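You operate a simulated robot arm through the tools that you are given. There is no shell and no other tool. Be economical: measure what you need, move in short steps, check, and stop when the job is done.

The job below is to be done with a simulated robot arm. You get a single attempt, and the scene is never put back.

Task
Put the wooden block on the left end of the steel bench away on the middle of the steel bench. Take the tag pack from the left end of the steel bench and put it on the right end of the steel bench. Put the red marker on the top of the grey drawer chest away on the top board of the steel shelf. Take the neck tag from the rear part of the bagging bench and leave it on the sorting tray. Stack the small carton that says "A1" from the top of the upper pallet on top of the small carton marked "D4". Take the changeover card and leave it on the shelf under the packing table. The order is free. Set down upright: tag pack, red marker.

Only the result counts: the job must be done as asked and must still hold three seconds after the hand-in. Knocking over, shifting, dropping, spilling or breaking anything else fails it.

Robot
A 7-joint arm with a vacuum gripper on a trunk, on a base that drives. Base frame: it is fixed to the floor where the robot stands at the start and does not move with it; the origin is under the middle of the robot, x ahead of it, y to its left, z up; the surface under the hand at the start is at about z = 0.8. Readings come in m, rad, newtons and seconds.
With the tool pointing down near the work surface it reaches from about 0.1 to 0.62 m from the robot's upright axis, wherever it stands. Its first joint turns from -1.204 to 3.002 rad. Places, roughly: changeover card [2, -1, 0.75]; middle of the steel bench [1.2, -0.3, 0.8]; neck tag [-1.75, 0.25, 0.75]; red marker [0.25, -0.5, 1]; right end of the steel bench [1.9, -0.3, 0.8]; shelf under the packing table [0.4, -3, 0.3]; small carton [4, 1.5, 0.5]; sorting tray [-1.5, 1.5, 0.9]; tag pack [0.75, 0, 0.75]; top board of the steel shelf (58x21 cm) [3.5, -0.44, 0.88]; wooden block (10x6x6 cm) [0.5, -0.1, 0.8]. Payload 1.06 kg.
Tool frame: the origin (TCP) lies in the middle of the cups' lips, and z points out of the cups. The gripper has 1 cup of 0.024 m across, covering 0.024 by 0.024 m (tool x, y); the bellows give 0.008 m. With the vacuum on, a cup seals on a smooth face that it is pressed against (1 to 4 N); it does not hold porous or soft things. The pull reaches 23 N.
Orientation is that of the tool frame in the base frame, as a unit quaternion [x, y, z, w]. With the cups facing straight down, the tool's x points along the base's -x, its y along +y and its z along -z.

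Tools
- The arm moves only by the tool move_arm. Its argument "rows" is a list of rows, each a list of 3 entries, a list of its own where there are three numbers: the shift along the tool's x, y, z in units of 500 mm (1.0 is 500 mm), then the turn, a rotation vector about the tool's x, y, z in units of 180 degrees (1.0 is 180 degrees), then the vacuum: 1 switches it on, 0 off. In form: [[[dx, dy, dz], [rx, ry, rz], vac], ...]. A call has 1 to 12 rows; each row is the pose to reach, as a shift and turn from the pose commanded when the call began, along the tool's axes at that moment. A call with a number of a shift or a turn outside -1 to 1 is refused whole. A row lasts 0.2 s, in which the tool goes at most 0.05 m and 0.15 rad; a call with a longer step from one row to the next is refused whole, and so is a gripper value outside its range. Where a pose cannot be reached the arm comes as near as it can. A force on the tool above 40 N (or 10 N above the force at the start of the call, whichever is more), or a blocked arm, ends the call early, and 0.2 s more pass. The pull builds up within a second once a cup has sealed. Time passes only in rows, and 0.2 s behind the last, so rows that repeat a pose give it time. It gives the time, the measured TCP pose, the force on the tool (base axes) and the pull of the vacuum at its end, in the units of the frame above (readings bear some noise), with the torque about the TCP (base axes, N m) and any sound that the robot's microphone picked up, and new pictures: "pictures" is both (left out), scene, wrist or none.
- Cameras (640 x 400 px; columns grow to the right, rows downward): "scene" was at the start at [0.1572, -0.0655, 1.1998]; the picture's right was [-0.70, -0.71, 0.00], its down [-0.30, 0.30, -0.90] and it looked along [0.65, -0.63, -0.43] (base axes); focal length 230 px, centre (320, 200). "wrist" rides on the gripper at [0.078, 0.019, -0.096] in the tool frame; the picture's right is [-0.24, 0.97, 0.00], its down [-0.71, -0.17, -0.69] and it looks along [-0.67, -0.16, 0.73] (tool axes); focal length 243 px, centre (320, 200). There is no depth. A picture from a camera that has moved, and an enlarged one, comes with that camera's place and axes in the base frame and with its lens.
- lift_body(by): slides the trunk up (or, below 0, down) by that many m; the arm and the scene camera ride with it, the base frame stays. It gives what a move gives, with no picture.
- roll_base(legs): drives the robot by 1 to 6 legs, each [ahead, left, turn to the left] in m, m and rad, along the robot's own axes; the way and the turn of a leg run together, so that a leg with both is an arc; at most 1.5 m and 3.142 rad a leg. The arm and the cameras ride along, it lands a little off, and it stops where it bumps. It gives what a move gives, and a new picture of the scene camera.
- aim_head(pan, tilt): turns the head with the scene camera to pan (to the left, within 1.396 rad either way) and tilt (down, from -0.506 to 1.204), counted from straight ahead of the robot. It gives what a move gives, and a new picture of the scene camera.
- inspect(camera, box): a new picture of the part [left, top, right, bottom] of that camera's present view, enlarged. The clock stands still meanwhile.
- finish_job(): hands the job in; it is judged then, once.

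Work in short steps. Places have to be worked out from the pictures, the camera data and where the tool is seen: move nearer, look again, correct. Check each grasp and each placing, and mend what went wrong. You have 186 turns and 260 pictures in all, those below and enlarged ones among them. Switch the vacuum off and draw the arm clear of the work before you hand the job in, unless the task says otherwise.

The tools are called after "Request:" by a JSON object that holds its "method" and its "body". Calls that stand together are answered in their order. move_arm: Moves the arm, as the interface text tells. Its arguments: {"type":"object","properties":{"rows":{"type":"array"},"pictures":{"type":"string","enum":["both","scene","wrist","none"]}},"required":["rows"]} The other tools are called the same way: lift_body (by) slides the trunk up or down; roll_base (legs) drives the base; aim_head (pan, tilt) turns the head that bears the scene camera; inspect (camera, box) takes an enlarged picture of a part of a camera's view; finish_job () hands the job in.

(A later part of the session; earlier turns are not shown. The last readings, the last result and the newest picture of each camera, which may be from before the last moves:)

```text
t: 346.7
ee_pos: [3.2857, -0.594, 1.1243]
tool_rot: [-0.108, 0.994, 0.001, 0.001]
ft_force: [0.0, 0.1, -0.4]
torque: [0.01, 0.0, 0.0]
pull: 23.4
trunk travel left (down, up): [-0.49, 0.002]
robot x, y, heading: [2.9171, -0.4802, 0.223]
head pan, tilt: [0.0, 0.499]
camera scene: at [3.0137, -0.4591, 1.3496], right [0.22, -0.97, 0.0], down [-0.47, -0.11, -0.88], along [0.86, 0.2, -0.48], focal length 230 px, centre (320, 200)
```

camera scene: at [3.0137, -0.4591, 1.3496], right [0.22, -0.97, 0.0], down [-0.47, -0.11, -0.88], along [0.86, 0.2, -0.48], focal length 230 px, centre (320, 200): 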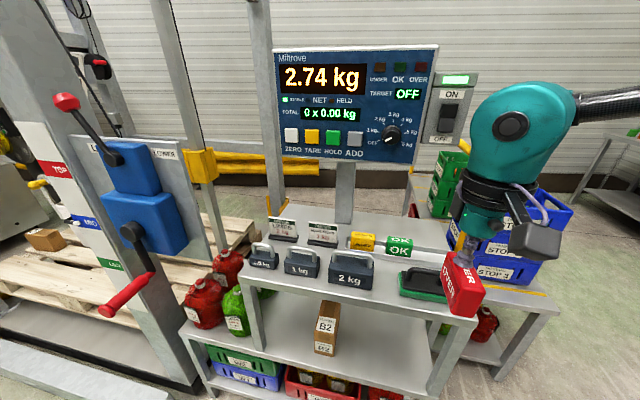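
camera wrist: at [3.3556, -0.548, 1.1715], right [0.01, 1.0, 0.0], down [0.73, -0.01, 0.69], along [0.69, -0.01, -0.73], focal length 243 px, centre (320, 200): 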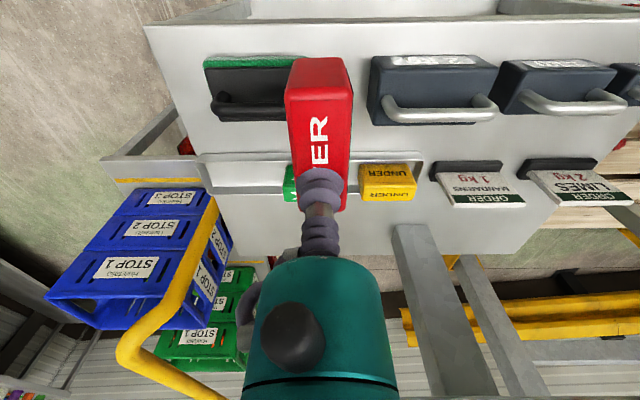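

Now re-approach: down to z≈1.06 in front, then in over the gap at (3.465, -0.5225).

Request:
{"method": "move_arm", "body": {"rows": [[[0, 0, 0.07], [0, 0, 0], 1], [[-0.05, 0.008, 0.128], [0, 0, 0], 1], [[-0.13, 0.022, 0.128], [0, 0, 0], 1], [[-0.21, 0.035, 0.128], [0, 0, 0], 1], [[-0.29, 0.048, 0.128], [0, 0, 0], 1], [[-0.35, 0.058, 0.128], [0, 0, 0], 1], [[-0.38, 0.063, 0.128], [0, 0, 0], 1], [[-0.38, 0.063, 0.128], [0, 0, 0], 1]]}}

Request:
{"method": "inspect", "body": {"camera": "scene", "box": [320, 180, 500, 320]}}

```text
t: 348.5
ee_pos: [3.4432, -0.5398, 1.0642]
tool_rot: [-0.108, 0.994, 0.0, 0.001]
ft_force: [1.0, 0.3, -0.9]
torque: [0.01, -0.03, 0.01]
pull: 23.2
out of reach, approached as far as the arm can: row 6, 7, 8
trunk travel left (down, up): [-0.49, 0.002]
robot x, y, heading: [2.9199, -0.4805, 0.226]
head pan, tilt: [0.0, 0.499]
camera scene: at [3.0137, -0.4587, 1.3496], right [0.22, -0.97, 0.0], down [-0.47, -0.11, -0.88], along [0.86, 0.2, -0.48], focal length 230 px, centre (320, 200)
camera wrist: at [3.3618, -0.5392, 1.1596], right [0.02, 1.0, 0.0], down [0.73, -0.02, 0.69], along [0.69, -0.01, -0.73], focal length 243 px, centre (320, 200)
```

scene: 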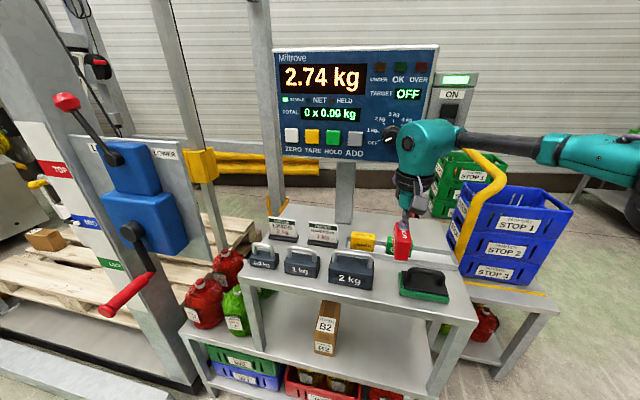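
wrist: 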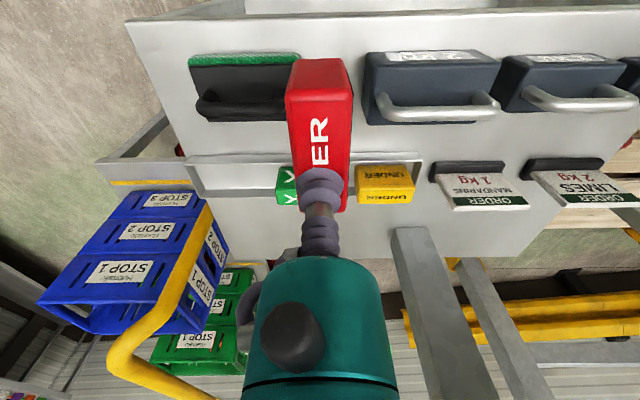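

```text
2.86 times, centred on (410, 250) of scene
camera zoom: at [3.0137, -0.4587, 1.3496], right [0.22, -0.97, 0.0], down [-0.47, -0.11, -0.88], along [0.86, 0.2, -0.48], focal length 658 px, centre (63, 57)
```

zoom: 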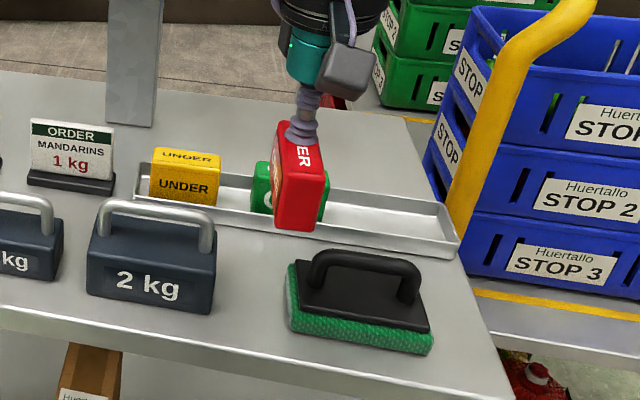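

Stuck ~2.5 cm short. A small base roll (3 cm ahead, 1 cm left) brings the marker exactly over the gap.

Request:
{"method": "roll_base", "body": {"legs": [[0.03, 0.01, 0]]}}

Request:
{"method": "inspect", "body": {"camera": "wrist", "box": [160, 0, 480, 200]}}

Request:
{"method": "inspect", "body": {"camera": "scene", "box": [320, 180, 500, 320]}}

```text
t: 349.4
ee_pos: [3.4703, -0.524, 1.0632]
tool_rot: [-0.109, 0.994, 0.001, 0.001]
ft_force: [-0.2, 0.3, -0.9]
torque: [-0.03, -0.01, -0.06]
pull: 22.7
trunk travel left (down, up): [-0.49, 0.002]
robot x, y, heading: [2.9495, -0.4589, 0.227]
head pan, tilt: [0.0, 0.499]
camera scene: at [3.0423, -0.4419, 1.3495], right [0.22, -0.97, 0.0], down [-0.47, -0.11, -0.88], along [0.86, 0.2, -0.48], focal length 230 px, centre (320, 200)
```

scene: 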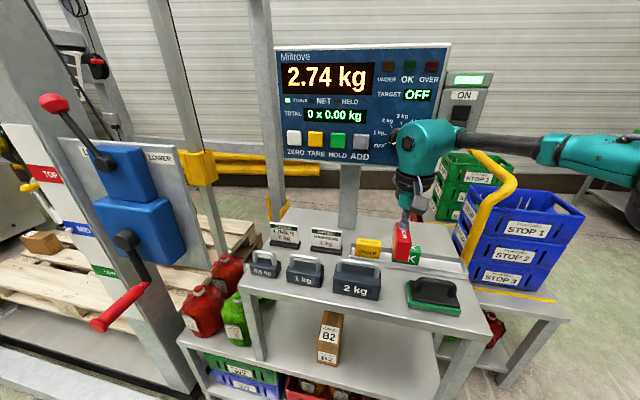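

```text
2.00 times, centred on (320, 100) of wrist
camera zoom: at [3.39, -0.5225, 1.1592], right [0.02, 1.0, 0.0], down [0.73, -0.02, 0.69], along [0.69, -0.01, -0.73], focal length 485 px, centre (320, 400)
```

zoom: 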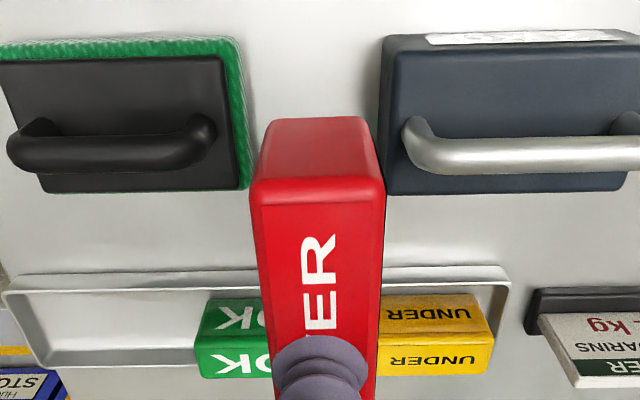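

```text
2.86 times, centred on (410, 250) of scene
camera zoom: at [3.0423, -0.4419, 1.3495], right [0.22, -0.97, 0.0], down [-0.47, -0.11, -0.88], along [0.86, 0.2, -0.48], focal length 658 px, centre (63, 57)
```

zoom: 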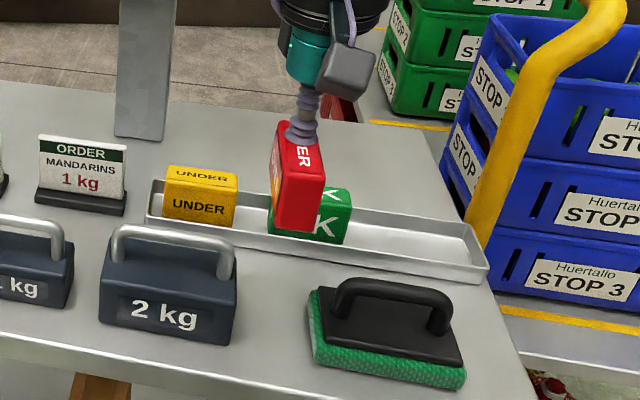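

The marker sits centred over the gap (≈-0.562…-0.485), clear of the tray. Lowering to just above the board.

Request:
{"method": "move_arm", "body": {"rows": [[[0, 0, 0.07], [0, 0, 0], 1], [[0, 0, 0.14], [0, 0, 0], 1], [[0, 0, 0.19], [0, 0, 0], 1], [[0, 0, 0.19], [0, 0, 0], 1]]}}

Request:
{"method": "inspect", "body": {"camera": "scene", "box": [320, 180, 500, 320]}}

```text
t: 350.4
ee_pos: [3.4553, -0.538, 0.9765]
tool_rot: [-0.109, 0.994, 0.0, 0.002]
ft_force: [1.2, -0.6, -1.2]
torque: [-0.01, 0.02, -0.02]
pull: 22.9
out of reach, approached as far as the arm can: row 1, 2, 3, 4
trunk travel left (down, up): [-0.49, 0.002]
robot x, y, heading: [2.9494, -0.4625, 0.222]
head pan, tilt: [0.0, 0.499]
camera scene: at [3.041, -0.4425, 1.3496], right [0.22, -0.97, 0.0], down [-0.47, -0.11, -0.88], along [0.86, 0.2, -0.48], focal length 230 px, centre (320, 200)
camera wrist: at [3.3734, -0.5363, 1.0718], right [0.02, 1.0, 0.0], down [0.73, -0.02, 0.69], along [0.69, -0.01, -0.73], focal length 243 px, centre (320, 200)
```

scene: 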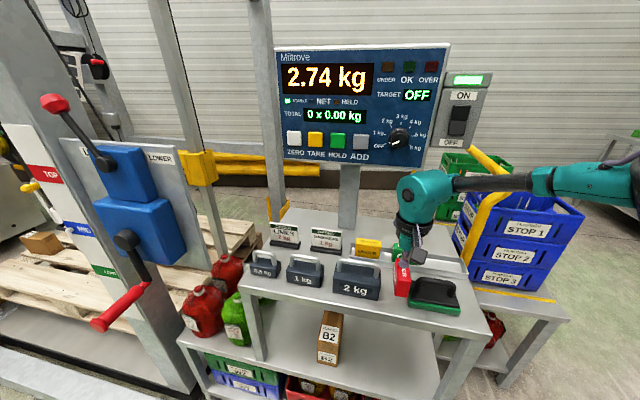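
wrist: 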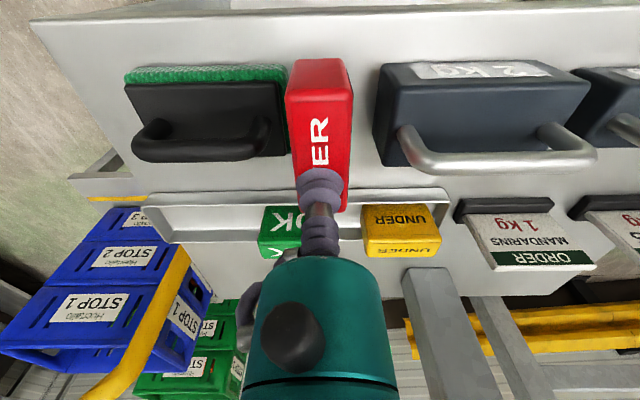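

```text
2.86 times, centred on (410, 250) of scene
camera zoom: at [3.041, -0.4425, 1.3496], right [0.22, -0.97, 0.0], down [-0.47, -0.11, -0.88], along [0.86, 0.2, -0.48], focal length 658 px, centre (63, 57)
```

zoom: 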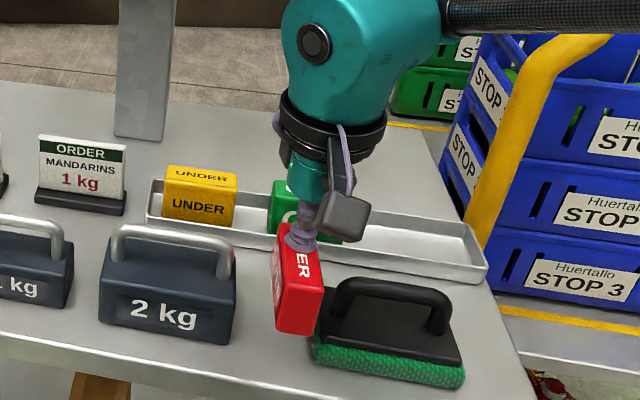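

It drifted 1.4 cm toward the scrubber. I'll nudge the base to re-centre and then lower with the trunk (which moves purely vertically).

Request:
{"method": "roll_base", "body": {"legs": [[0.008, 0.014, 0]]}}

Request:
{"method": "inspect", "body": {"camera": "wrist", "box": [160, 0, 480, 200]}}

```text
t: 351.2
ee_pos: [3.4601, -0.5213, 0.9773]
tool_rot: [-0.108, 0.994, 0.001, 0.002]
ft_force: [0.2, -0.3, -0.3]
torque: [0.04, 0.03, 0.02]
pull: 22.6
trunk travel left (down, up): [-0.49, 0.002]
robot x, y, heading: [2.9552, -0.4471, 0.226]
head pan, tilt: [0.0, 0.499]
camera scene: at [3.0463, -0.4265, 1.3496], right [0.22, -0.97, 0.0], down [-0.47, -0.11, -0.88], along [0.86, 0.2, -0.48], focal length 230 px, centre (320, 200)
```

scene: 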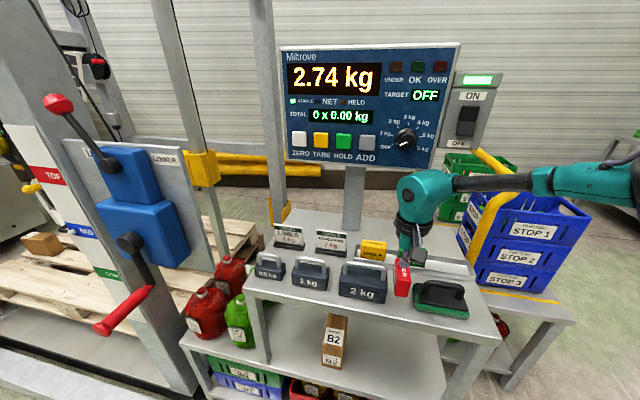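

```text
2.00 times, centred on (320, 100) of wrist
camera zoom: at [3.3787, -0.5205, 1.0719], right [0.02, 1.0, 0.0], down [0.73, -0.02, 0.69], along [0.69, -0.01, -0.73], focal length 485 px, centre (320, 400)
```

zoom: 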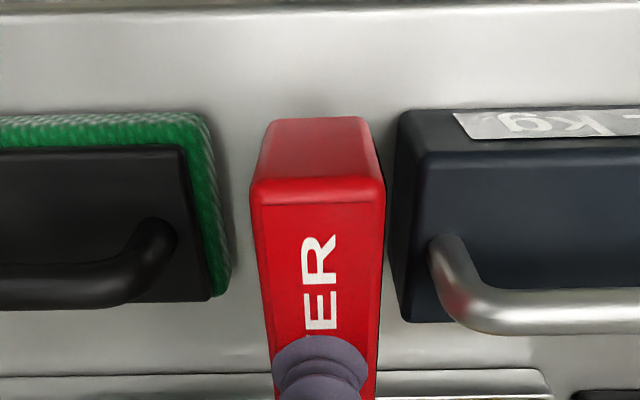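

Well centred. Lowering the trunk 3 cm.

Request:
{"method": "lift_body", "body": {"by": -0.03}}

Request:
{"method": "inspect", "body": {"camera": "wrist", "box": [160, 0, 480, 200]}}

```text
t: 351.9
ee_pos: [3.4602, -0.523, 0.9468]
tool_rot: [-0.109, 0.994, 0.001, 0.003]
ft_force: [0.5, -0.2, -0.1]
torque: [0.03, -0.02, 0.01]
pull: 23.1
trunk travel left (down, up): [-0.46, 0.032]
robot x, y, heading: [2.9548, -0.447, 0.222]
head pan, tilt: [0.0, 0.499]
```

```text
2.00 times, centred on (320, 100) of wrist
camera zoom: at [3.3786, -0.521, 1.0421], right [0.02, 1.0, 0.0], down [0.73, -0.02, 0.69], along [0.69, -0.01, -0.73], focal length 485 px, centre (320, 400)
```

zoom: 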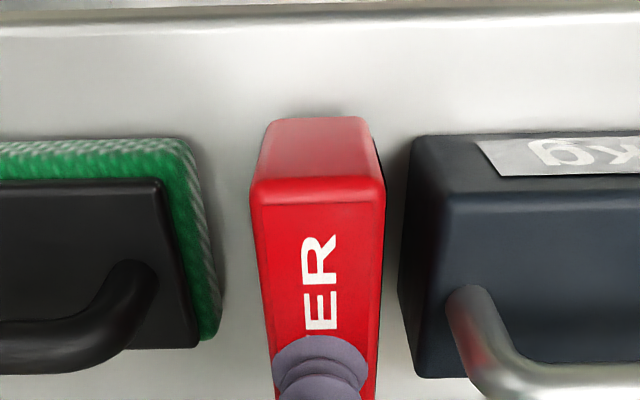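

Still above the board; lower 8 mm, checking force.

Request:
{"method": "lift_body", "body": {"by": -0.008}}

```text
t: 352.5
ee_pos: [3.4598, -0.523, 0.9387]
tool_rot: [-0.108, 0.994, 0.0, 0.001]
ft_force: [-1.1, 1.1, -0.4]
torque: [0.0, 0.01, 0.0]
pull: 23.0
trunk travel left (down, up): [-0.452, 0.04]
robot x, y, heading: [2.9534, -0.4505, 0.226]
head pan, tilt: [0.0, 0.499]
```

Request:
{"method": "lift_body", "body": {"by": -0.006}}

```text
t: 353.1
ee_pos: [3.459, -0.523, 0.9323]
tool_rot: [-0.108, 0.994, 0.001, 0.001]
ft_force: [-0.3, -0.8, 0.7]
torque: [0.0, -0.01, -0.01]
pull: 23.5
trunk travel left (down, up): [-0.446, 0.046]
robot x, y, heading: [2.9523, -0.4485, 0.221]
head pan, tilt: [0.0, 0.499]
```

Request:
{"method": "lift_body", "body": {"by": -0.005}}

Request:
{"method": "inspect", "body": {"camera": "scene", "box": [340, 220, 500, 330]}}

```text
t: 353.6
ee_pos: [3.4593, -0.5223, 0.9293]
tool_rot: [-0.108, 0.994, 0.002, 0.002]
ft_force: [1.1, -1.6, 11.4]
torque: [-0.02, 0.04, -0.04]
pull: 22.6
trunk travel left (down, up): [-0.441, 0.051]
robot x, y, heading: [2.9563, -0.4434, 0.228]
head pan, tilt: [0.0, 0.499]
```

```text
3.64 times, centred on (420, 275) of scene
camera zoom: at [3.0928, -0.4163, 1.2972], right [0.22, -0.97, 0.0], down [-0.47, -0.11, -0.88], along [0.86, 0.2, -0.48], focal length 838 px, centre (-44, -73)
```

zoom: 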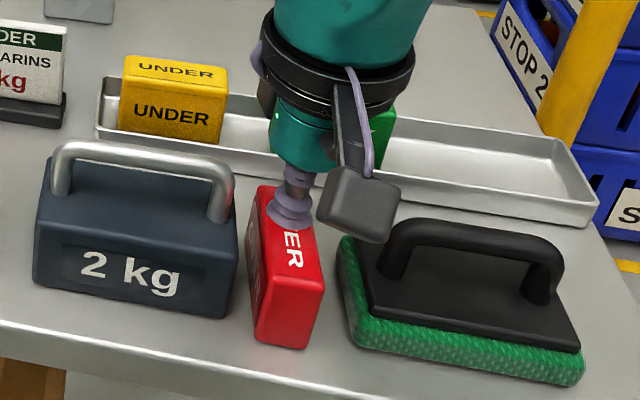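

Standing on the board (11 N), in the gap. Release the vacuum in place, then rise with the trunk.

Request:
{"method": "move_arm", "body": {"rows": [[[0, 0, 0], [0, 0, 0], 0], [[0, 0, 0], [0, 0, 0], 0], [[0, 0, 0], [0, 0, 0], 0], [[0, 0, 0], [0, 0, 0], 0]], "pictures": "none"}}

Request:
{"method": "lift_body", "body": {"by": 0.05}}

Request:
{"method": "inspect", "body": {"camera": "scene", "box": [320, 180, 500, 320]}}

```text
t: 354.6
ee_pos: [3.4586, -0.5225, 0.9275]
tool_rot: [-0.108, 0.994, 0.001, 0.002]
ft_force: [-1.1, 0.5, 2.9]
torque: [-0.02, -0.05, 0.0]
pull: 0.1
trunk travel left (down, up): [-0.441, 0.051]
robot x, y, heading: [2.9524, -0.4482, 0.225]
head pan, tilt: [0.0, 0.499]
```

```text
t: 355.5
ee_pos: [3.4587, -0.5232, 0.9782]
tool_rot: [-0.107, 0.994, 0.002, 0.001]
ft_force: [0.8, 1.6, -0.5]
torque: [-0.01, 0.01, 0.03]
pull: 0.1
trunk travel left (down, up): [-0.491, 0.001]
robot x, y, heading: [2.9541, -0.4479, 0.226]
head pan, tilt: [0.0, 0.499]
```

```text
2.86 times, centred on (410, 250) of scene
camera zoom: at [3.0447, -0.4276, 1.3505], right [0.22, -0.97, 0.0], down [-0.47, -0.11, -0.88], along [0.86, 0.2, -0.48], focal length 658 px, centre (63, 57)
```

zoom: 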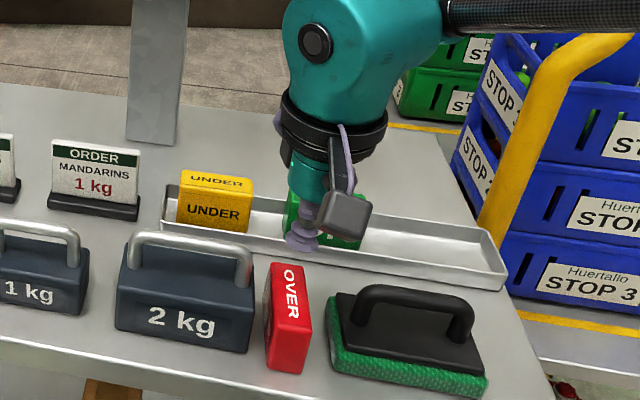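

The red marker stands free on the top board. Raise and retract the arm, then head to the bagging bench.

Request:
{"method": "move_arm", "body": {"rows": [[[0.02, 0, -0.08], [0, 0, 0], 0], [[0.04, 0, -0.15], [0, 0, 0], 0], [[0.1, 0, -0.2], [0, 0, 0], 0], [[0.18, 0, -0.22], [0, 0, 0], 0], [[0.26, 0, -0.24], [0, 0, 0], 0], [[0.34, 0, -0.24], [0, 0, 0], 0]], "pictures": "scene"}}

Request:
{"method": "roll_base", "body": {"legs": [[-0.25, 0, 0], [0.1, 1.0, -0.22], [0, 0, 3.14]]}}

```text
t: 356.9
ee_pos: [3.2938, -0.5625, 1.0986]
tool_rot: [-0.107, 0.994, 0.001, 0.003]
ft_force: [0.2, 0.2, 0.3]
torque: [0.01, -0.01, 0.0]
pull: 0.0
trunk travel left (down, up): [-0.491, 0.001]
robot x, y, heading: [2.9524, -0.4473, 0.223]
head pan, tilt: [0.0, 0.499]
camera scene: at [3.0442, -0.4277, 1.3505], right [0.22, -0.97, 0.0], down [-0.47, -0.11, -0.88], along [0.86, 0.2, -0.48], focal length 230 px, centre (320, 200)
```

scene: 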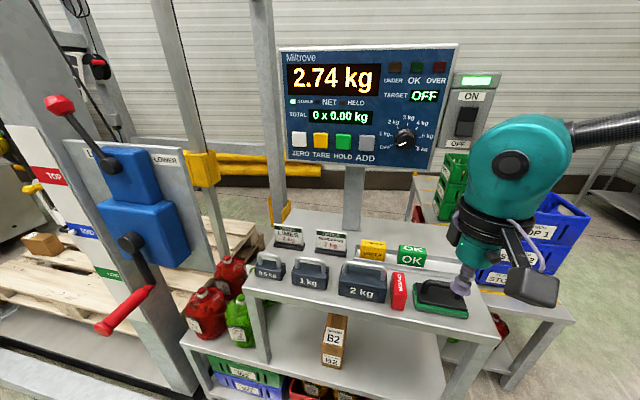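

```text
t: 374.9
ee_pos: [2.3953, 0.7159, 1.0982]
tool_rot: [1.0, -0.009, -0.003, 0.001]
ft_force: [0.3, -0.4, 0.4]
torque: [-0.05, 0.02, -0.01]
pull: 0.0
trunk travel left (down, up): [-0.491, 0.001]
robot x, y, heading: [2.7014, 0.5248, 3.135]
head pan, tilt: [0.0, 0.499]
camera scene: at [2.6105, 0.5261, 1.3504], right [0.01, 1.0, 0.0], down [0.48, 0.0, -0.88], along [-0.88, 0.01, -0.48], focal length 230 px, centre (320, 200)
```

scene: 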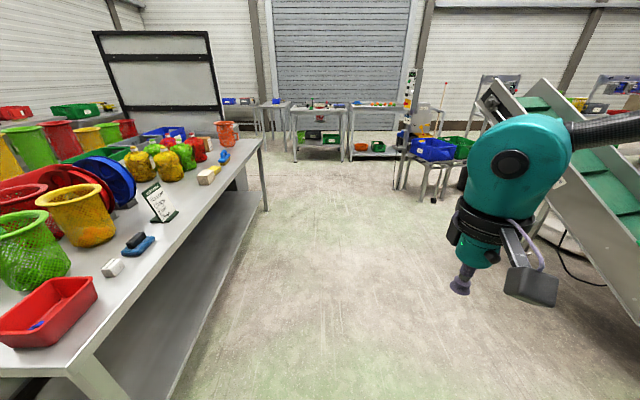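

All fine on the bench. Drive west along the aisle toward the bagging bench and look.

Request:
{"method": "roll_base", "body": {"legs": [[1.5, 0.06, 0], [1.45, 0.0, 0], [0.4, 0, 0]]}}

Request:
{"method": "lift_body", "body": {"by": -0.14}}

Request:
{"method": "aim_head", "body": {"pan": 0.1, "tilt": 0.45}}

```text
refused: leg 1 is longer than a leg can be; nothing moved
```

```text
t: 376.6
ee_pos: [2.3951, 0.717, 0.9588]
tool_rot: [1.0, -0.009, -0.002, 0.001]
ft_force: [0.4, -0.1, 0.3]
torque: [0.0, -0.02, -0.02]
pull: 0.1
trunk travel left (down, up): [-0.351, 0.141]
robot x, y, heading: [2.7029, 0.5294, 3.134]
head pan, tilt: [0.0, 0.499]
```

```text
t: 377.3
ee_pos: [2.3959, 0.7166, 0.9578]
tool_rot: [1.0, -0.01, -0.002, 0.002]
ft_force: [0.0, -1.0, 0.5]
torque: [0.01, -0.01, 0.02]
pull: 0.0
trunk travel left (down, up): [-0.351, 0.141]
robot x, y, heading: [2.6979, 0.5244, 3.13]
head pan, tilt: [0.099, 0.45]
camera scene: at [2.5211, 0.5177, 1.2003], right [-0.09, 1.0, 0.0], down [0.43, 0.04, -0.9], along [-0.9, -0.08, -0.44], focal length 230 px, centre (320, 200)
```

scene: 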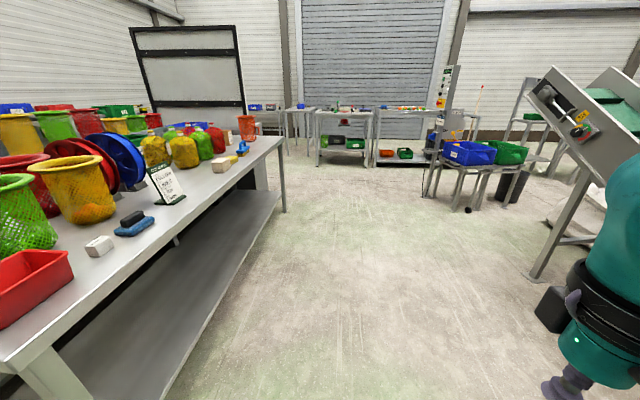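

Request:
{"method": "roll_base", "body": {"legs": [[1.45, 0.05, 0], [1.45, 0.0, 0], [0.4, 0, 0]]}}

Request:
{"method": "aim_head", "body": {"pan": 0.0, "tilt": 0.5}}

```text
t: 393.4
ee_pos: [-0.9116, 0.6326, 0.9582]
tool_rot: [1.0, 0.001, -0.003, 0.001]
ft_force: [0.0, 0.3, 1.0]
torque: [-0.02, 0.0, 0.0]
pull: 0.0
trunk travel left (down, up): [-0.351, 0.141]
robot x, y, heading: [-0.5992, 0.45, -3.132]
head pan, tilt: [0.099, 0.45]
camera scene: at [-0.782, 0.4358, 1.2003], right [-0.11, 0.99, 0.0], down [0.43, 0.05, -0.9], along [-0.89, -0.1, -0.44], focal length 230 px, centre (320, 200)
```

scene: 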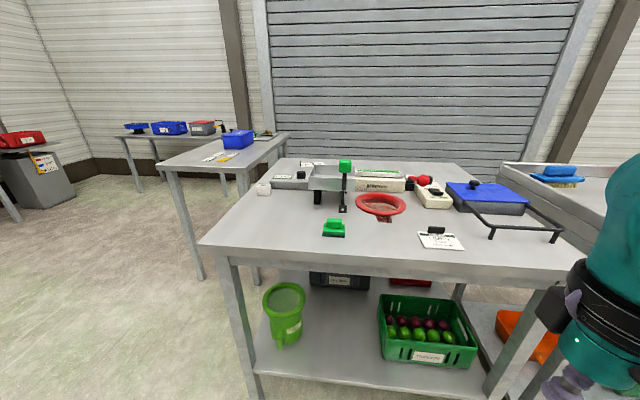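

```text
t: 394.1
ee_pos: [-0.9115, 0.6311, 0.9576]
tool_rot: [1.0, 0.002, -0.003, 0.002]
ft_force: [0.1, 0.6, 0.0]
torque: [0.0, -0.02, -0.01]
pull: 0.1
trunk travel left (down, up): [-0.351, 0.141]
robot x, y, heading: [-0.6012, 0.4469, -3.133]
head pan, tilt: [0.0, 0.499]
camera scene: at [-0.7813, 0.4449, 1.1959], right [-0.01, 1.0, 0.0], down [0.48, 0.01, -0.88], along [-0.88, -0.01, -0.48], focal length 230 px, centre (320, 200)
```

scene: 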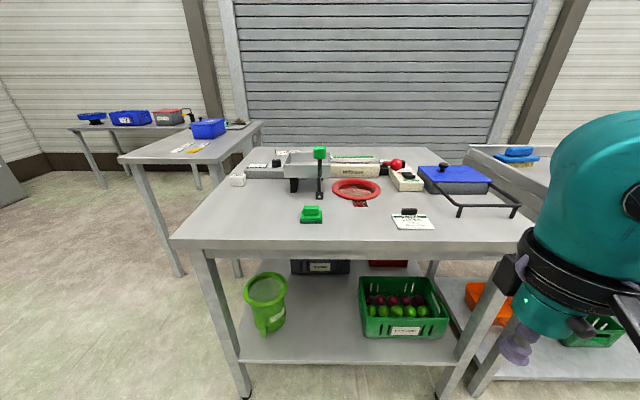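

The bagging bench is ahead. Zooming in to find the neck tag on its rear part.

Request:
{"method": "inspect", "body": {"camera": "scene", "box": [220, 130, 440, 240]}}

Request:
{"method": "inspect", "body": {"camera": "scene", "box": [380, 120, 560, 230]}}

```text
2.91 times, centred on (330, 185) of scene
camera zoom: at [-0.7813, 0.4449, 1.1959], right [-0.01, 1.0, 0.0], down [0.48, 0.01, -0.88], along [-0.88, -0.01, -0.48], focal length 670 px, centre (291, 244)
```

zoom: 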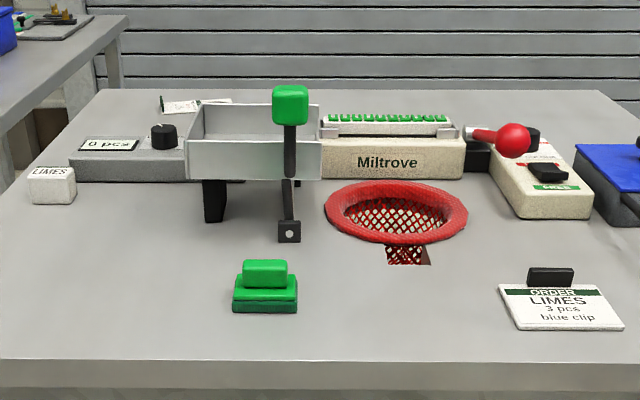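

```text
3.56 times, centred on (470, 175) of scene
camera zoom: at [-0.7813, 0.4449, 1.1959], right [-0.01, 1.0, 0.0], down [0.48, 0.01, -0.88], along [-0.88, -0.01, -0.48], focal length 819 px, centre (-213, 289)
```

zoom: 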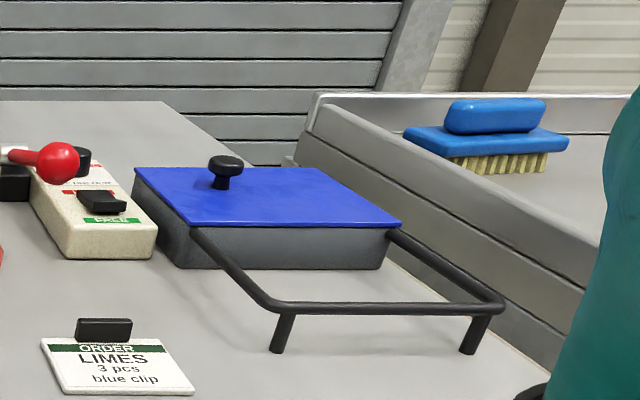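

The white tag lies at the bench's very rear (≈(-2.0, 0.25)), out of reach from the front. I'll go to the bench's south-front corner and look for access from the side or rear.

Request:
{"method": "roll_base", "body": {"legs": [[0.15, 0.95, 0], [0.5, 0, 0]]}}

Request:
{"method": "aim_head", "body": {"pan": -0.5, "tilt": 0.5}}

```text
t: 405.1
ee_pos: [-1.5426, -0.3103, 0.9575]
tool_rot: [1.0, -0.001, -0.002, 0.001]
ft_force: [0.4, -0.3, 1.0]
torque: [-0.01, 0.01, 0.01]
pull: 0.1
trunk travel left (down, up): [-0.351, 0.141]
robot x, y, heading: [-1.2311, -0.4979, -3.138]
head pan, tilt: [0.0, 0.499]
camera scene: at [-1.413, -0.498, 1.1958], right [-0.01, 1.0, 0.0], down [0.48, 0.0, -0.88], along [-0.88, -0.01, -0.48], focal length 230 px, centre (320, 200)
```

scene: 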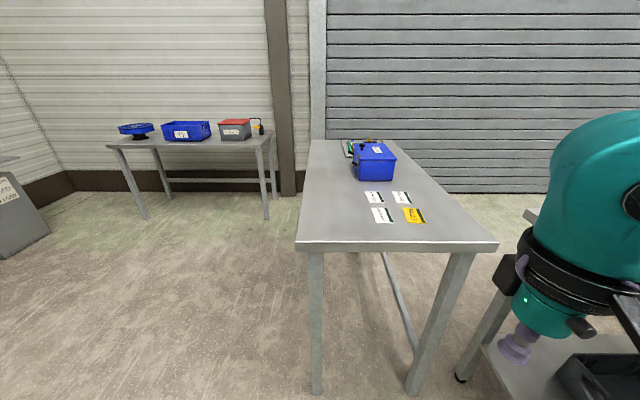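

```text
t: 406.1
ee_pos: [-1.5414, -0.3101, 0.9586]
tool_rot: [1.0, -0.001, -0.003, 0.002]
ft_force: [1.4, 0.2, -0.2]
torque: [-0.01, -0.02, -0.01]
pull: 0.0
trunk travel left (down, up): [-0.351, 0.141]
robot x, y, heading: [-1.2305, -0.498, -3.136]
head pan, tilt: [-0.499, 0.499]
camera scene: at [-1.4019, -0.4544, 1.1959], right [0.47, 0.88, 0.0], down [0.42, -0.23, -0.88], along [-0.77, 0.41, -0.48], focal length 230 px, centre (320, 200)
```

scene: 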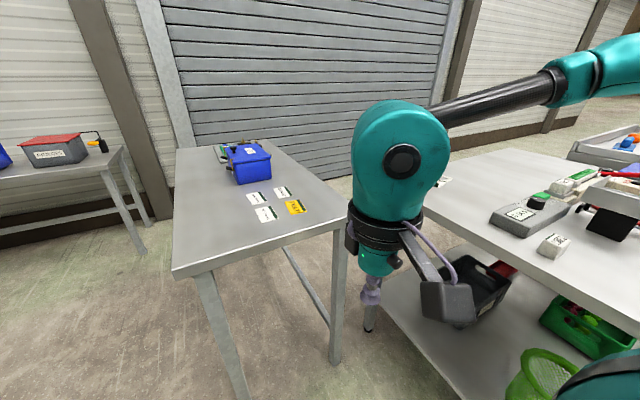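

Triangulation puts the bench top at z≈0.865 and the tag at (-1.85, 0.276). I can reach it from the south at about (-1.55, -0.2), heading 2.44. Raising the arm a bit, then moving there.

Request:
{"method": "move_arm", "body": {"rows": [[[0, 0, -0.09], [0, 0, 0], 0], [[0, 0, -0.18], [0, 0, 0], 0], [[0, 0, -0.26], [0, 0, 0], 0]], "pictures": "none"}}

Request:
{"method": "roll_base", "body": {"legs": [[0, 0, -0.707], [0.437, -0.02, 0]]}}

Request:
{"method": "aim_head", "body": {"pan": -0.1, "tilt": 0.75}}

```text
t: 406.9
ee_pos: [-1.5416, -0.3089, 1.0865]
tool_rot: [1.0, 0.0, -0.003, 0.002]
ft_force: [0.4, 0.5, -0.2]
torque: [0.01, 0.0, 0.01]
pull: 0.0
trunk travel left (down, up): [-0.351, 0.141]
robot x, y, heading: [-1.2339, -0.4944, -3.134]
head pan, tilt: [-0.499, 0.499]
```

```text
t: 411.4
ee_pos: [-1.6741, 0.1436, 1.0874]
tool_rot: [0.939, -0.343, -0.003, 0.001]
ft_force: [0.1, 0.4, -0.4]
torque: [0.04, 0.01, 0.02]
pull: 0.0
trunk travel left (down, up): [-0.351, 0.141]
robot x, y, heading: [-1.5588, -0.1971, 2.449]
head pan, tilt: [-0.499, 0.499]
camera scene: at [-1.6587, -0.0579, 1.1958], right [0.93, 0.37, 0.0], down [0.18, -0.44, -0.88], along [-0.33, 0.82, -0.48], focal length 230 px, centre (320, 200)
```

scene: 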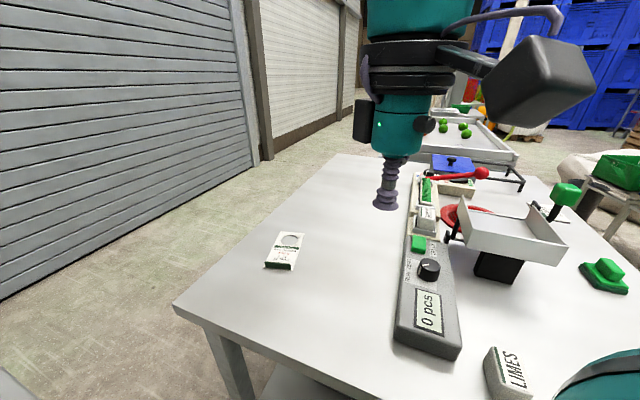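

```text
t: 412.3
ee_pos: [-1.6729, 0.1422, 1.0872]
tool_rot: [0.939, -0.344, -0.004, 0.0]
ft_force: [0.4, -0.4, -0.2]
torque: [0.04, 0.0, -0.02]
pull: 0.0
trunk travel left (down, up): [-0.351, 0.141]
robot x, y, heading: [-1.5548, -0.1971, 2.448]
head pan, tilt: [-0.099, 0.75]
camera scene: at [-1.6829, -0.0837, 1.174], right [0.71, 0.7, 0.0], down [0.48, -0.49, -0.73], along [-0.51, 0.52, -0.68], focal length 230 px, centre (320, 200)
```

scene: 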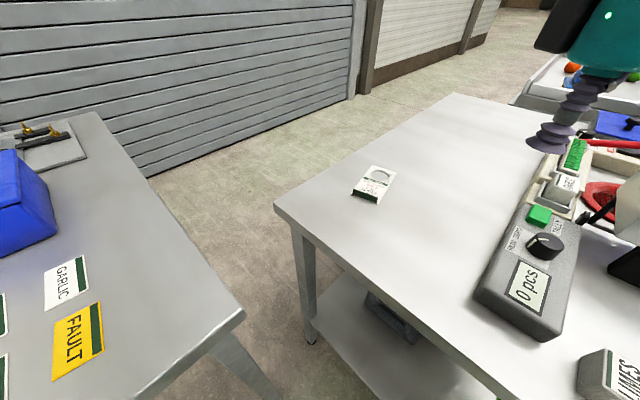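

Request:
{"method": "inspect", "body": {"camera": "scene", "box": [330, 150, 430, 220]}}

```text
5.71 times, centred on (380, 185) of scene
camera zoom: at [-1.6829, -0.0837, 1.174], right [0.71, 0.7, 0.0], down [0.48, -0.49, -0.73], along [-0.51, 0.52, -0.68], focal length 1317 px, centre (-23, 286)
```

zoom: 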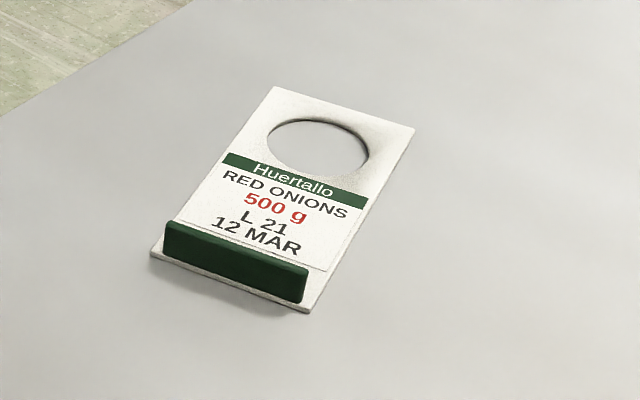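

It's a RED ONIONS neck tag with a raised green bar at its lower end; the flat text area is at about (-1.87, 0.262). Moving above it at z≈0.91.

Request:
{"method": "move_arm", "body": {"rows": [[[-0.06, 0.01, 0.05], [0, 0, 0], 0], [[-0.12, 0.02, 0.1], [0, 0, 0], 0], [[-0.18, 0.03, 0.15], [0, 0, 0], 0], [[-0.25, 0.04, 0.2], [0, 0, 0], 0], [[-0.32, 0.051, 0.25], [0, 0, 0], 0], [[-0.39, 0.062, 0.3], [0, 0, 0], 0], [[-0.457, 0.073, 0.345], [0, 0, 0], 0]]}}

Request:
{"method": "inspect", "body": {"camera": "wrist", "box": [220, 60, 420, 220]}}

```text
t: 413.9
ee_pos: [-1.8716, 0.265, 0.9148]
tool_rot: [0.939, -0.343, -0.002, -0.001]
ft_force: [-0.3, 0.1, 0.0]
torque: [-0.03, -0.02, -0.02]
pull: 0.1
trunk travel left (down, up): [-0.351, 0.141]
robot x, y, heading: [-1.5542, -0.1974, 2.449]
head pan, tilt: [-0.099, 0.75]
camera scene: at [-1.6833, -0.0833, 1.1738], right [0.71, 0.7, 0.0], down [0.48, -0.49, -0.73], along [-0.51, 0.52, -0.68], focal length 230 px, centre (320, 200)
camera wrist: at [-1.8245, 0.1993, 1.0098], right [-0.81, -0.59, 0.0], down [-0.43, 0.59, 0.69], along [-0.41, 0.55, -0.73], focal length 243 px, centre (320, 200)
```

scene: 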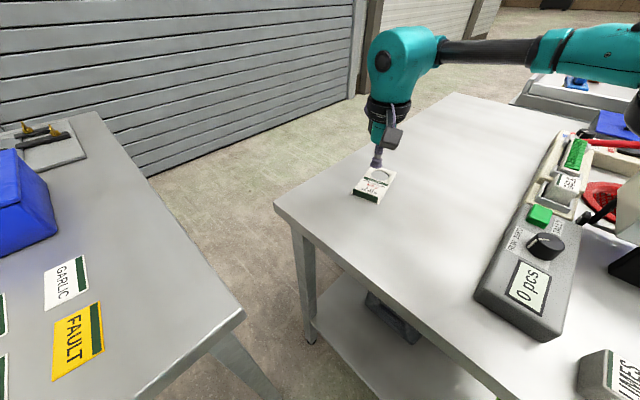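
wrist: 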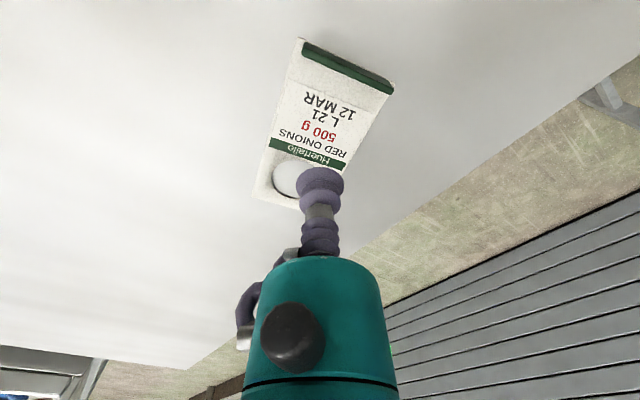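

```text
2.50 times, centred on (320, 140) of wrist
camera zoom: at [-1.8245, 0.1993, 1.0098], right [-0.81, -0.59, 0.0], down [-0.43, 0.59, 0.69], along [-0.41, 0.55, -0.73], focal length 606 px, centre (320, 350)
```

zoom: 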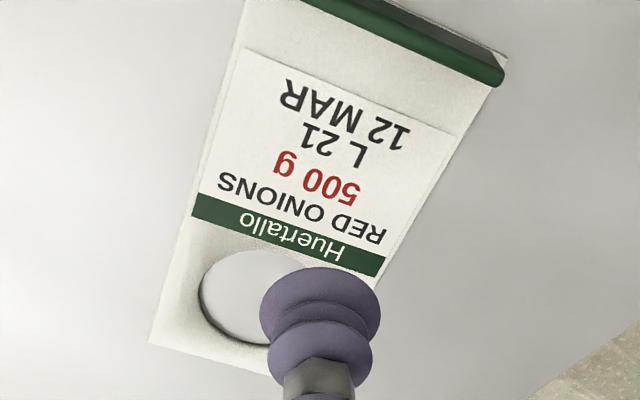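

The flat text area's centre is ~1.3 cm nearer than the cup. Correct and descend with suction.

Request:
{"method": "move_arm", "body": {"rows": [[[0.021, 0.016, 0.02], [0, 0, 0], 1], [[0.021, 0.016, 0.06], [0, 0, 0], 1], [[0.021, 0.016, 0.09], [0, 0, 0], 1], [[0.021, 0.016, 0.098], [0, 0, 0], 1], [[0.021, 0.016, 0.098], [0, 0, 0], 1]], "pictures": "wrist"}}

```text
t: 415.1
ee_pos: [-1.8684, 0.25, 0.8656]
tool_rot: [0.939, -0.344, -0.003, 0.001]
ft_force: [0.7, 0.6, 0.4]
torque: [0.01, 0.01, 0.02]
pull: 23.1
trunk travel left (down, up): [-0.351, 0.141]
robot x, y, heading: [-1.5535, -0.1989, 2.45]
head pan, tilt: [-0.099, 0.75]
camera wrist: at [-1.8209, 0.1838, 0.9607], right [-0.81, -0.59, 0.0], down [-0.43, 0.59, 0.69], along [-0.41, 0.55, -0.73], focal length 243 px, centre (320, 200)
```

wrist: 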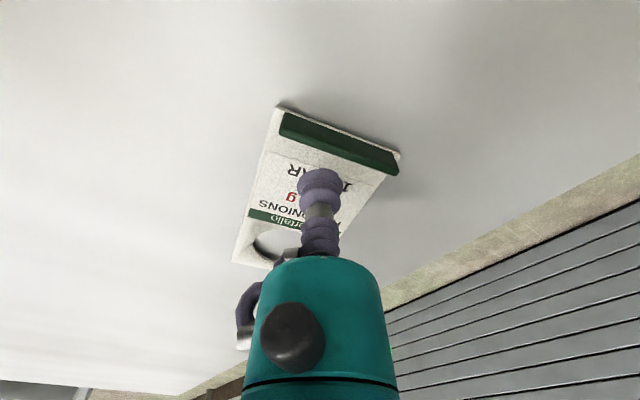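

Sealed. Lift and draw back to the travel posture.

Request:
{"method": "move_arm", "body": {"rows": [[[0, 0, -0.04], [0, 0, 0], 1], [[0, 0, -0.12], [0, 0, 0], 1], [[0.05, 0, -0.2], [0, 0, 0], 1], [[0.11, -0.01, -0.27], [0, 0, 0], 1], [[0.18, -0.02, -0.33], [0, 0, 0], 1], [[0.25, -0.03, -0.38], [0, 0, 0], 1], [[0.33, -0.04, -0.42], [0, 0, 0], 1], [[0.41, -0.05, -0.44], [0, 0, 0], 1]], "pictures": "wrist"}}

```text
t: 416.9
ee_pos: [-1.694, 0.1341, 1.0814]
tool_rot: [0.939, -0.344, -0.004, 0.001]
ft_force: [-0.6, -0.5, 0.1]
torque: [-0.01, 0.0, -0.01]
pull: 22.7
trunk travel left (down, up): [-0.351, 0.141]
robot x, y, heading: [-1.5571, -0.1959, 2.45]
head pan, tilt: [-0.099, 0.75]
camera wrist: at [-1.6472, 0.0688, 1.1774], right [-0.81, -0.59, 0.0], down [-0.43, 0.59, 0.69], along [-0.41, 0.55, -0.73], focal length 243 px, centre (320, 200)
```

wrist: 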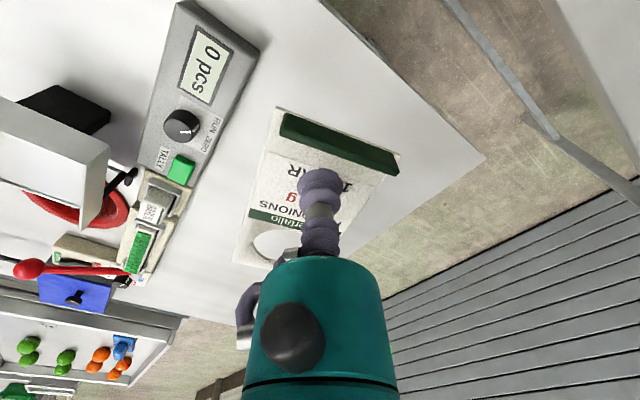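

Neck tag held. Back out the way I came, swing round the bench's front, and approach the sorting tray north of it.

Request:
{"method": "roll_base", "body": {"legs": [[-0.44, 0, 0], [0.01, -0.89, 0], [0, 0, 0.69], [0, -0.7, 0]]}}

Request:
{"method": "aim_head", "body": {"pan": -0.6, "tilt": 0.5}}

```text
t: 435.4
ee_pos: [-1.0269, 1.0689, 1.0816]
tool_rot: [1.0, 0.02, -0.002, 0.002]
ft_force: [1.3, -0.2, -0.4]
torque: [-0.01, -0.01, 0.03]
pull: 23.0
trunk travel left (down, up): [-0.351, 0.141]
robot x, y, heading: [-0.6961, 0.916, -3.09]
head pan, tilt: [-0.099, 0.75]
camera scene: at [-0.8699, 0.9155, 1.1739], right [0.05, 1.0, 0.0], down [0.68, -0.03, -0.73], along [-0.73, 0.04, -0.68], focal length 230 px, centre (320, 200)
```

scene: 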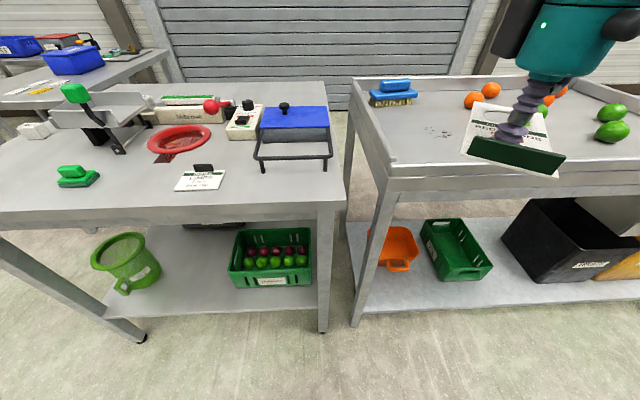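

```text
t: 436.4
ee_pos: [-1.0266, 1.0689, 1.0824]
tool_rot: [1.0, 0.021, -0.003, 0.002]
ft_force: [0.3, -0.5, -0.6]
torque: [-0.02, 0.02, -0.02]
pull: 22.5
trunk travel left (down, up): [-0.351, 0.141]
robot x, y, heading: [-0.7011, 0.9162, -3.086]
head pan, tilt: [-0.6, 0.499]
camera scene: at [-0.8647, 0.9589, 1.1958], right [0.52, 0.85, 0.0], down [0.41, -0.25, -0.88], along [-0.75, 0.46, -0.48], focal length 230 px, centre (320, 200)
```

scene: 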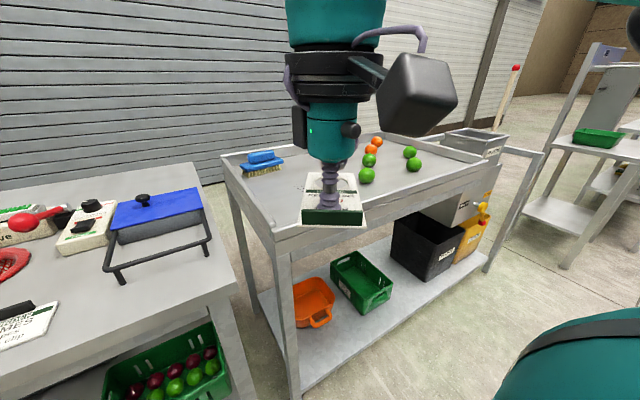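

The sorting tray's front wall is at x≈-1.18, south wall y≈1.05; limes lie at y≥1.43. The free spot is about (-1.31, 1.23). Shifting the base, then moving the tag over it.

Request:
{"method": "roll_base", "body": {"legs": [[0.055, -0.137, -0.05]]}}

Request:
{"method": "aim_head", "body": {"pan": -0.3, "tilt": 0.7}}

```text
t: 438.2
ee_pos: [-1.0769, 1.2155, 1.0821]
tool_rot: [1.0, -0.002, -0.003, 0.003]
ft_force: [0.2, -0.3, 0.6]
torque: [0.0, 0.01, -0.01]
pull: 22.7
trunk travel left (down, up): [-0.351, 0.141]
robot x, y, heading: [-0.7556, 1.0441, -3.136]
head pan, tilt: [-0.6, 0.499]
camera scene: at [-0.9198, 1.0976, 1.1958], right [0.56, 0.83, 0.0], down [0.4, -0.27, -0.88], along [-0.73, 0.49, -0.48], focal length 230 px, centre (320, 200)
```

scene: 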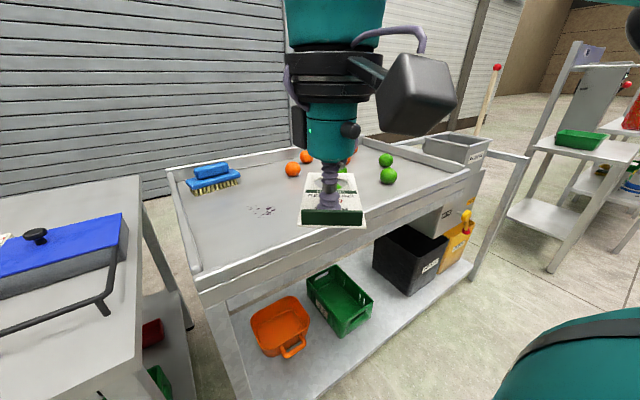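

```text
t: 439.0
ee_pos: [-1.0768, 1.2151, 1.0813]
tool_rot: [1.0, -0.002, -0.003, 0.002]
ft_force: [-0.3, 0.3, -0.7]
torque: [-0.01, 0.03, -0.01]
pull: 22.9
trunk travel left (down, up): [-0.351, 0.141]
robot x, y, heading: [-0.7564, 1.0481, -3.136]
head pan, tilt: [-0.3, 0.7]
camera scene: at [-0.9257, 1.0711, 1.1782], right [0.29, 0.96, 0.0], down [0.62, -0.19, -0.77], along [-0.73, 0.22, -0.64], focal length 230 px, centre (320, 200)
```

scene: 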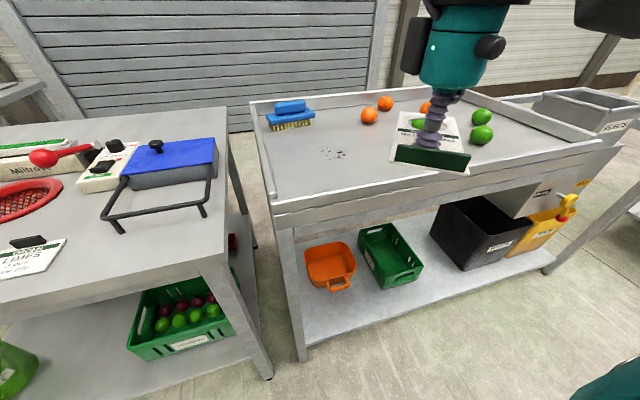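

Specks lie at about (-1.40, 1.25); I'll put the tag at (-1.29, 1.175), clear of them and of the walls. Moving in above the wall at z≈1.0.

Request:
{"method": "move_arm", "body": {"rows": [[[-0.04, 0.01, 0.05], [0, 0, 0], 1], [[-0.09, 0.02, 0.11], [0, 0, 0], 1], [[-0.17, 0.03, 0.15], [0, 0, 0], 1], [[-0.25, 0.045, 0.16], [0, 0, 0], 1], [[-0.33, 0.06, 0.16], [0, 0, 0], 1], [[-0.41, 0.075, 0.16], [0, 0, 0], 1], [[-0.426, 0.08, 0.19], [0, 0, 0], 1], [[-0.426, 0.08, 0.22], [0, 0, 0], 1]]}}

```text
t: 440.8
ee_pos: [-1.2872, 1.19, 0.9805]
tool_rot: [1.0, -0.003, -0.002, 0.001]
ft_force: [-0.7, -0.4, 0.5]
torque: [0.03, 0.02, 0.02]
pull: 22.8
out of reach, approached as far as the arm can: row 6, 7, 8
trunk travel left (down, up): [-0.351, 0.141]
robot x, y, heading: [-0.7549, 1.0496, -3.135]
head pan, tilt: [-0.3, 0.7]
camera scene: at [-0.9255, 1.071, 1.1782], right [0.29, 0.96, 0.0], down [0.62, -0.19, -0.77], along [-0.73, 0.22, -0.64], focal length 230 px, centre (320, 200)
camera wrist: at [-1.2085, 1.1704, 1.0766], right [-0.24, -0.97, 0.0], down [-0.7, 0.18, 0.69], along [-0.67, 0.16, -0.72], focal length 243 px, centre (320, 200)
```

scene: 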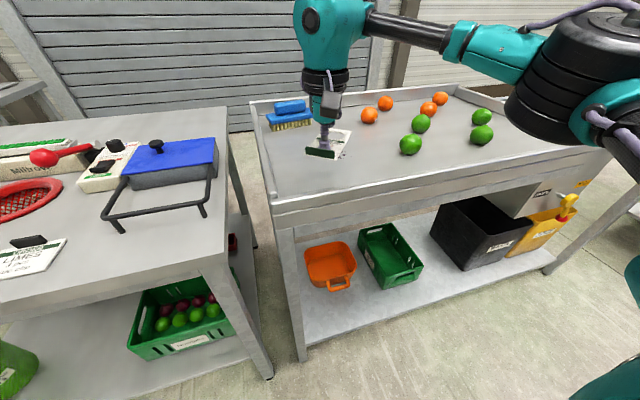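
wrist: 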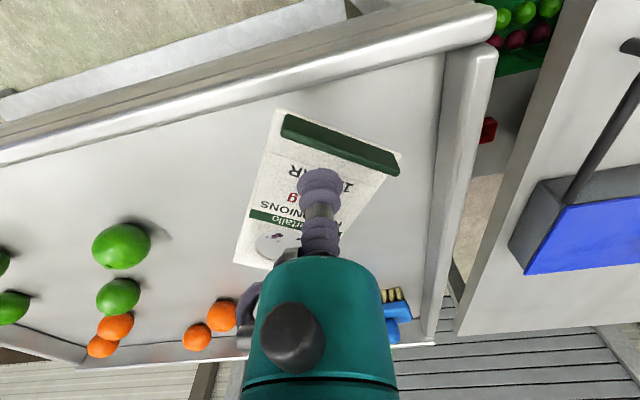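

The tag's bar end would sit on the front wall here, and specks lie further in; I'll turn the tag clockwise ~0.75 rad so it lies along y, then place it around (-1.315, 1.25).

Request:
{"method": "move_arm", "body": {"rows": [[[0, 0, -0.01], [0, 0, 0.04], 1], [[0, 0, -0.01], [0, 0, 0.08], 1], [[0, 0, -0.01], [0, 0, 0.12], 1], [[0, 0, -0.01], [0, 0, 0.16], 1], [[0, 0, -0.01], [0, 0, 0.2], 1], [[0, 0, -0.01], [0, 0, 0.24], 1], [[-0.03, -0.06, -0.01], [0, 0, 0.24], 1], [[-0.05, -0.12, -0.01], [0, 0, 0.24], 1]]}}

```text
t: 442.6
ee_pos: [-1.3113, 1.251, 0.9872]
tool_rot: [0.929, -0.37, -0.001, 0.003]
ft_force: [-0.1, 0.6, -1.0]
torque: [-0.02, -0.03, 0.01]
pull: 22.6
trunk travel left (down, up): [-0.351, 0.141]
robot x, y, heading: [-0.755, 1.0478, -3.138]
head pan, tilt: [-0.3, 0.7]
camera scene: at [-0.9256, 1.0712, 1.1782], right [0.29, 0.96, 0.0], down [0.62, -0.19, -0.76], along [-0.73, 0.22, -0.64], focal length 230 px, centre (320, 200)
camera wrist: at [-1.2679, 1.1831, 1.0832], right [-0.84, -0.54, 0.01], down [-0.39, 0.61, 0.69], along [-0.38, 0.57, -0.73], focal length 243 px, centre (320, 200)
```

scene: 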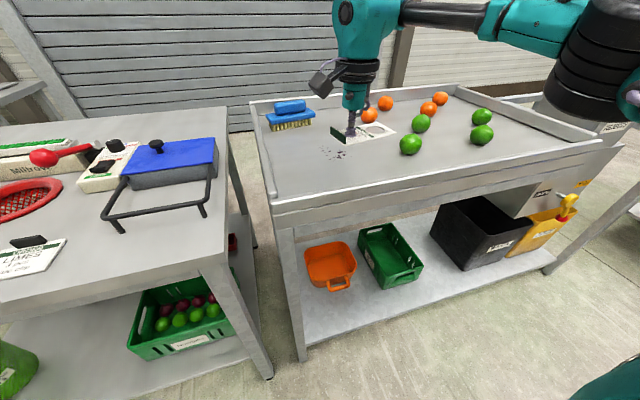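
wrist: 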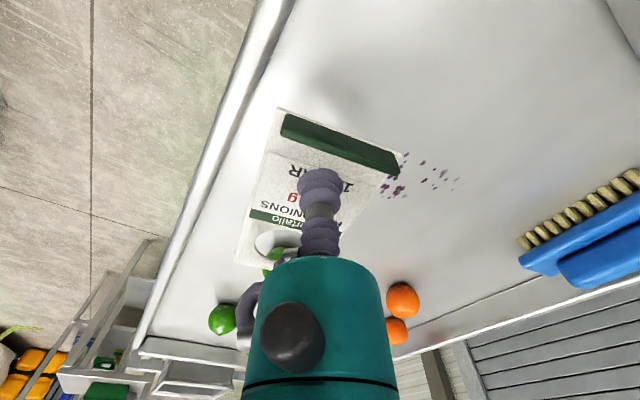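

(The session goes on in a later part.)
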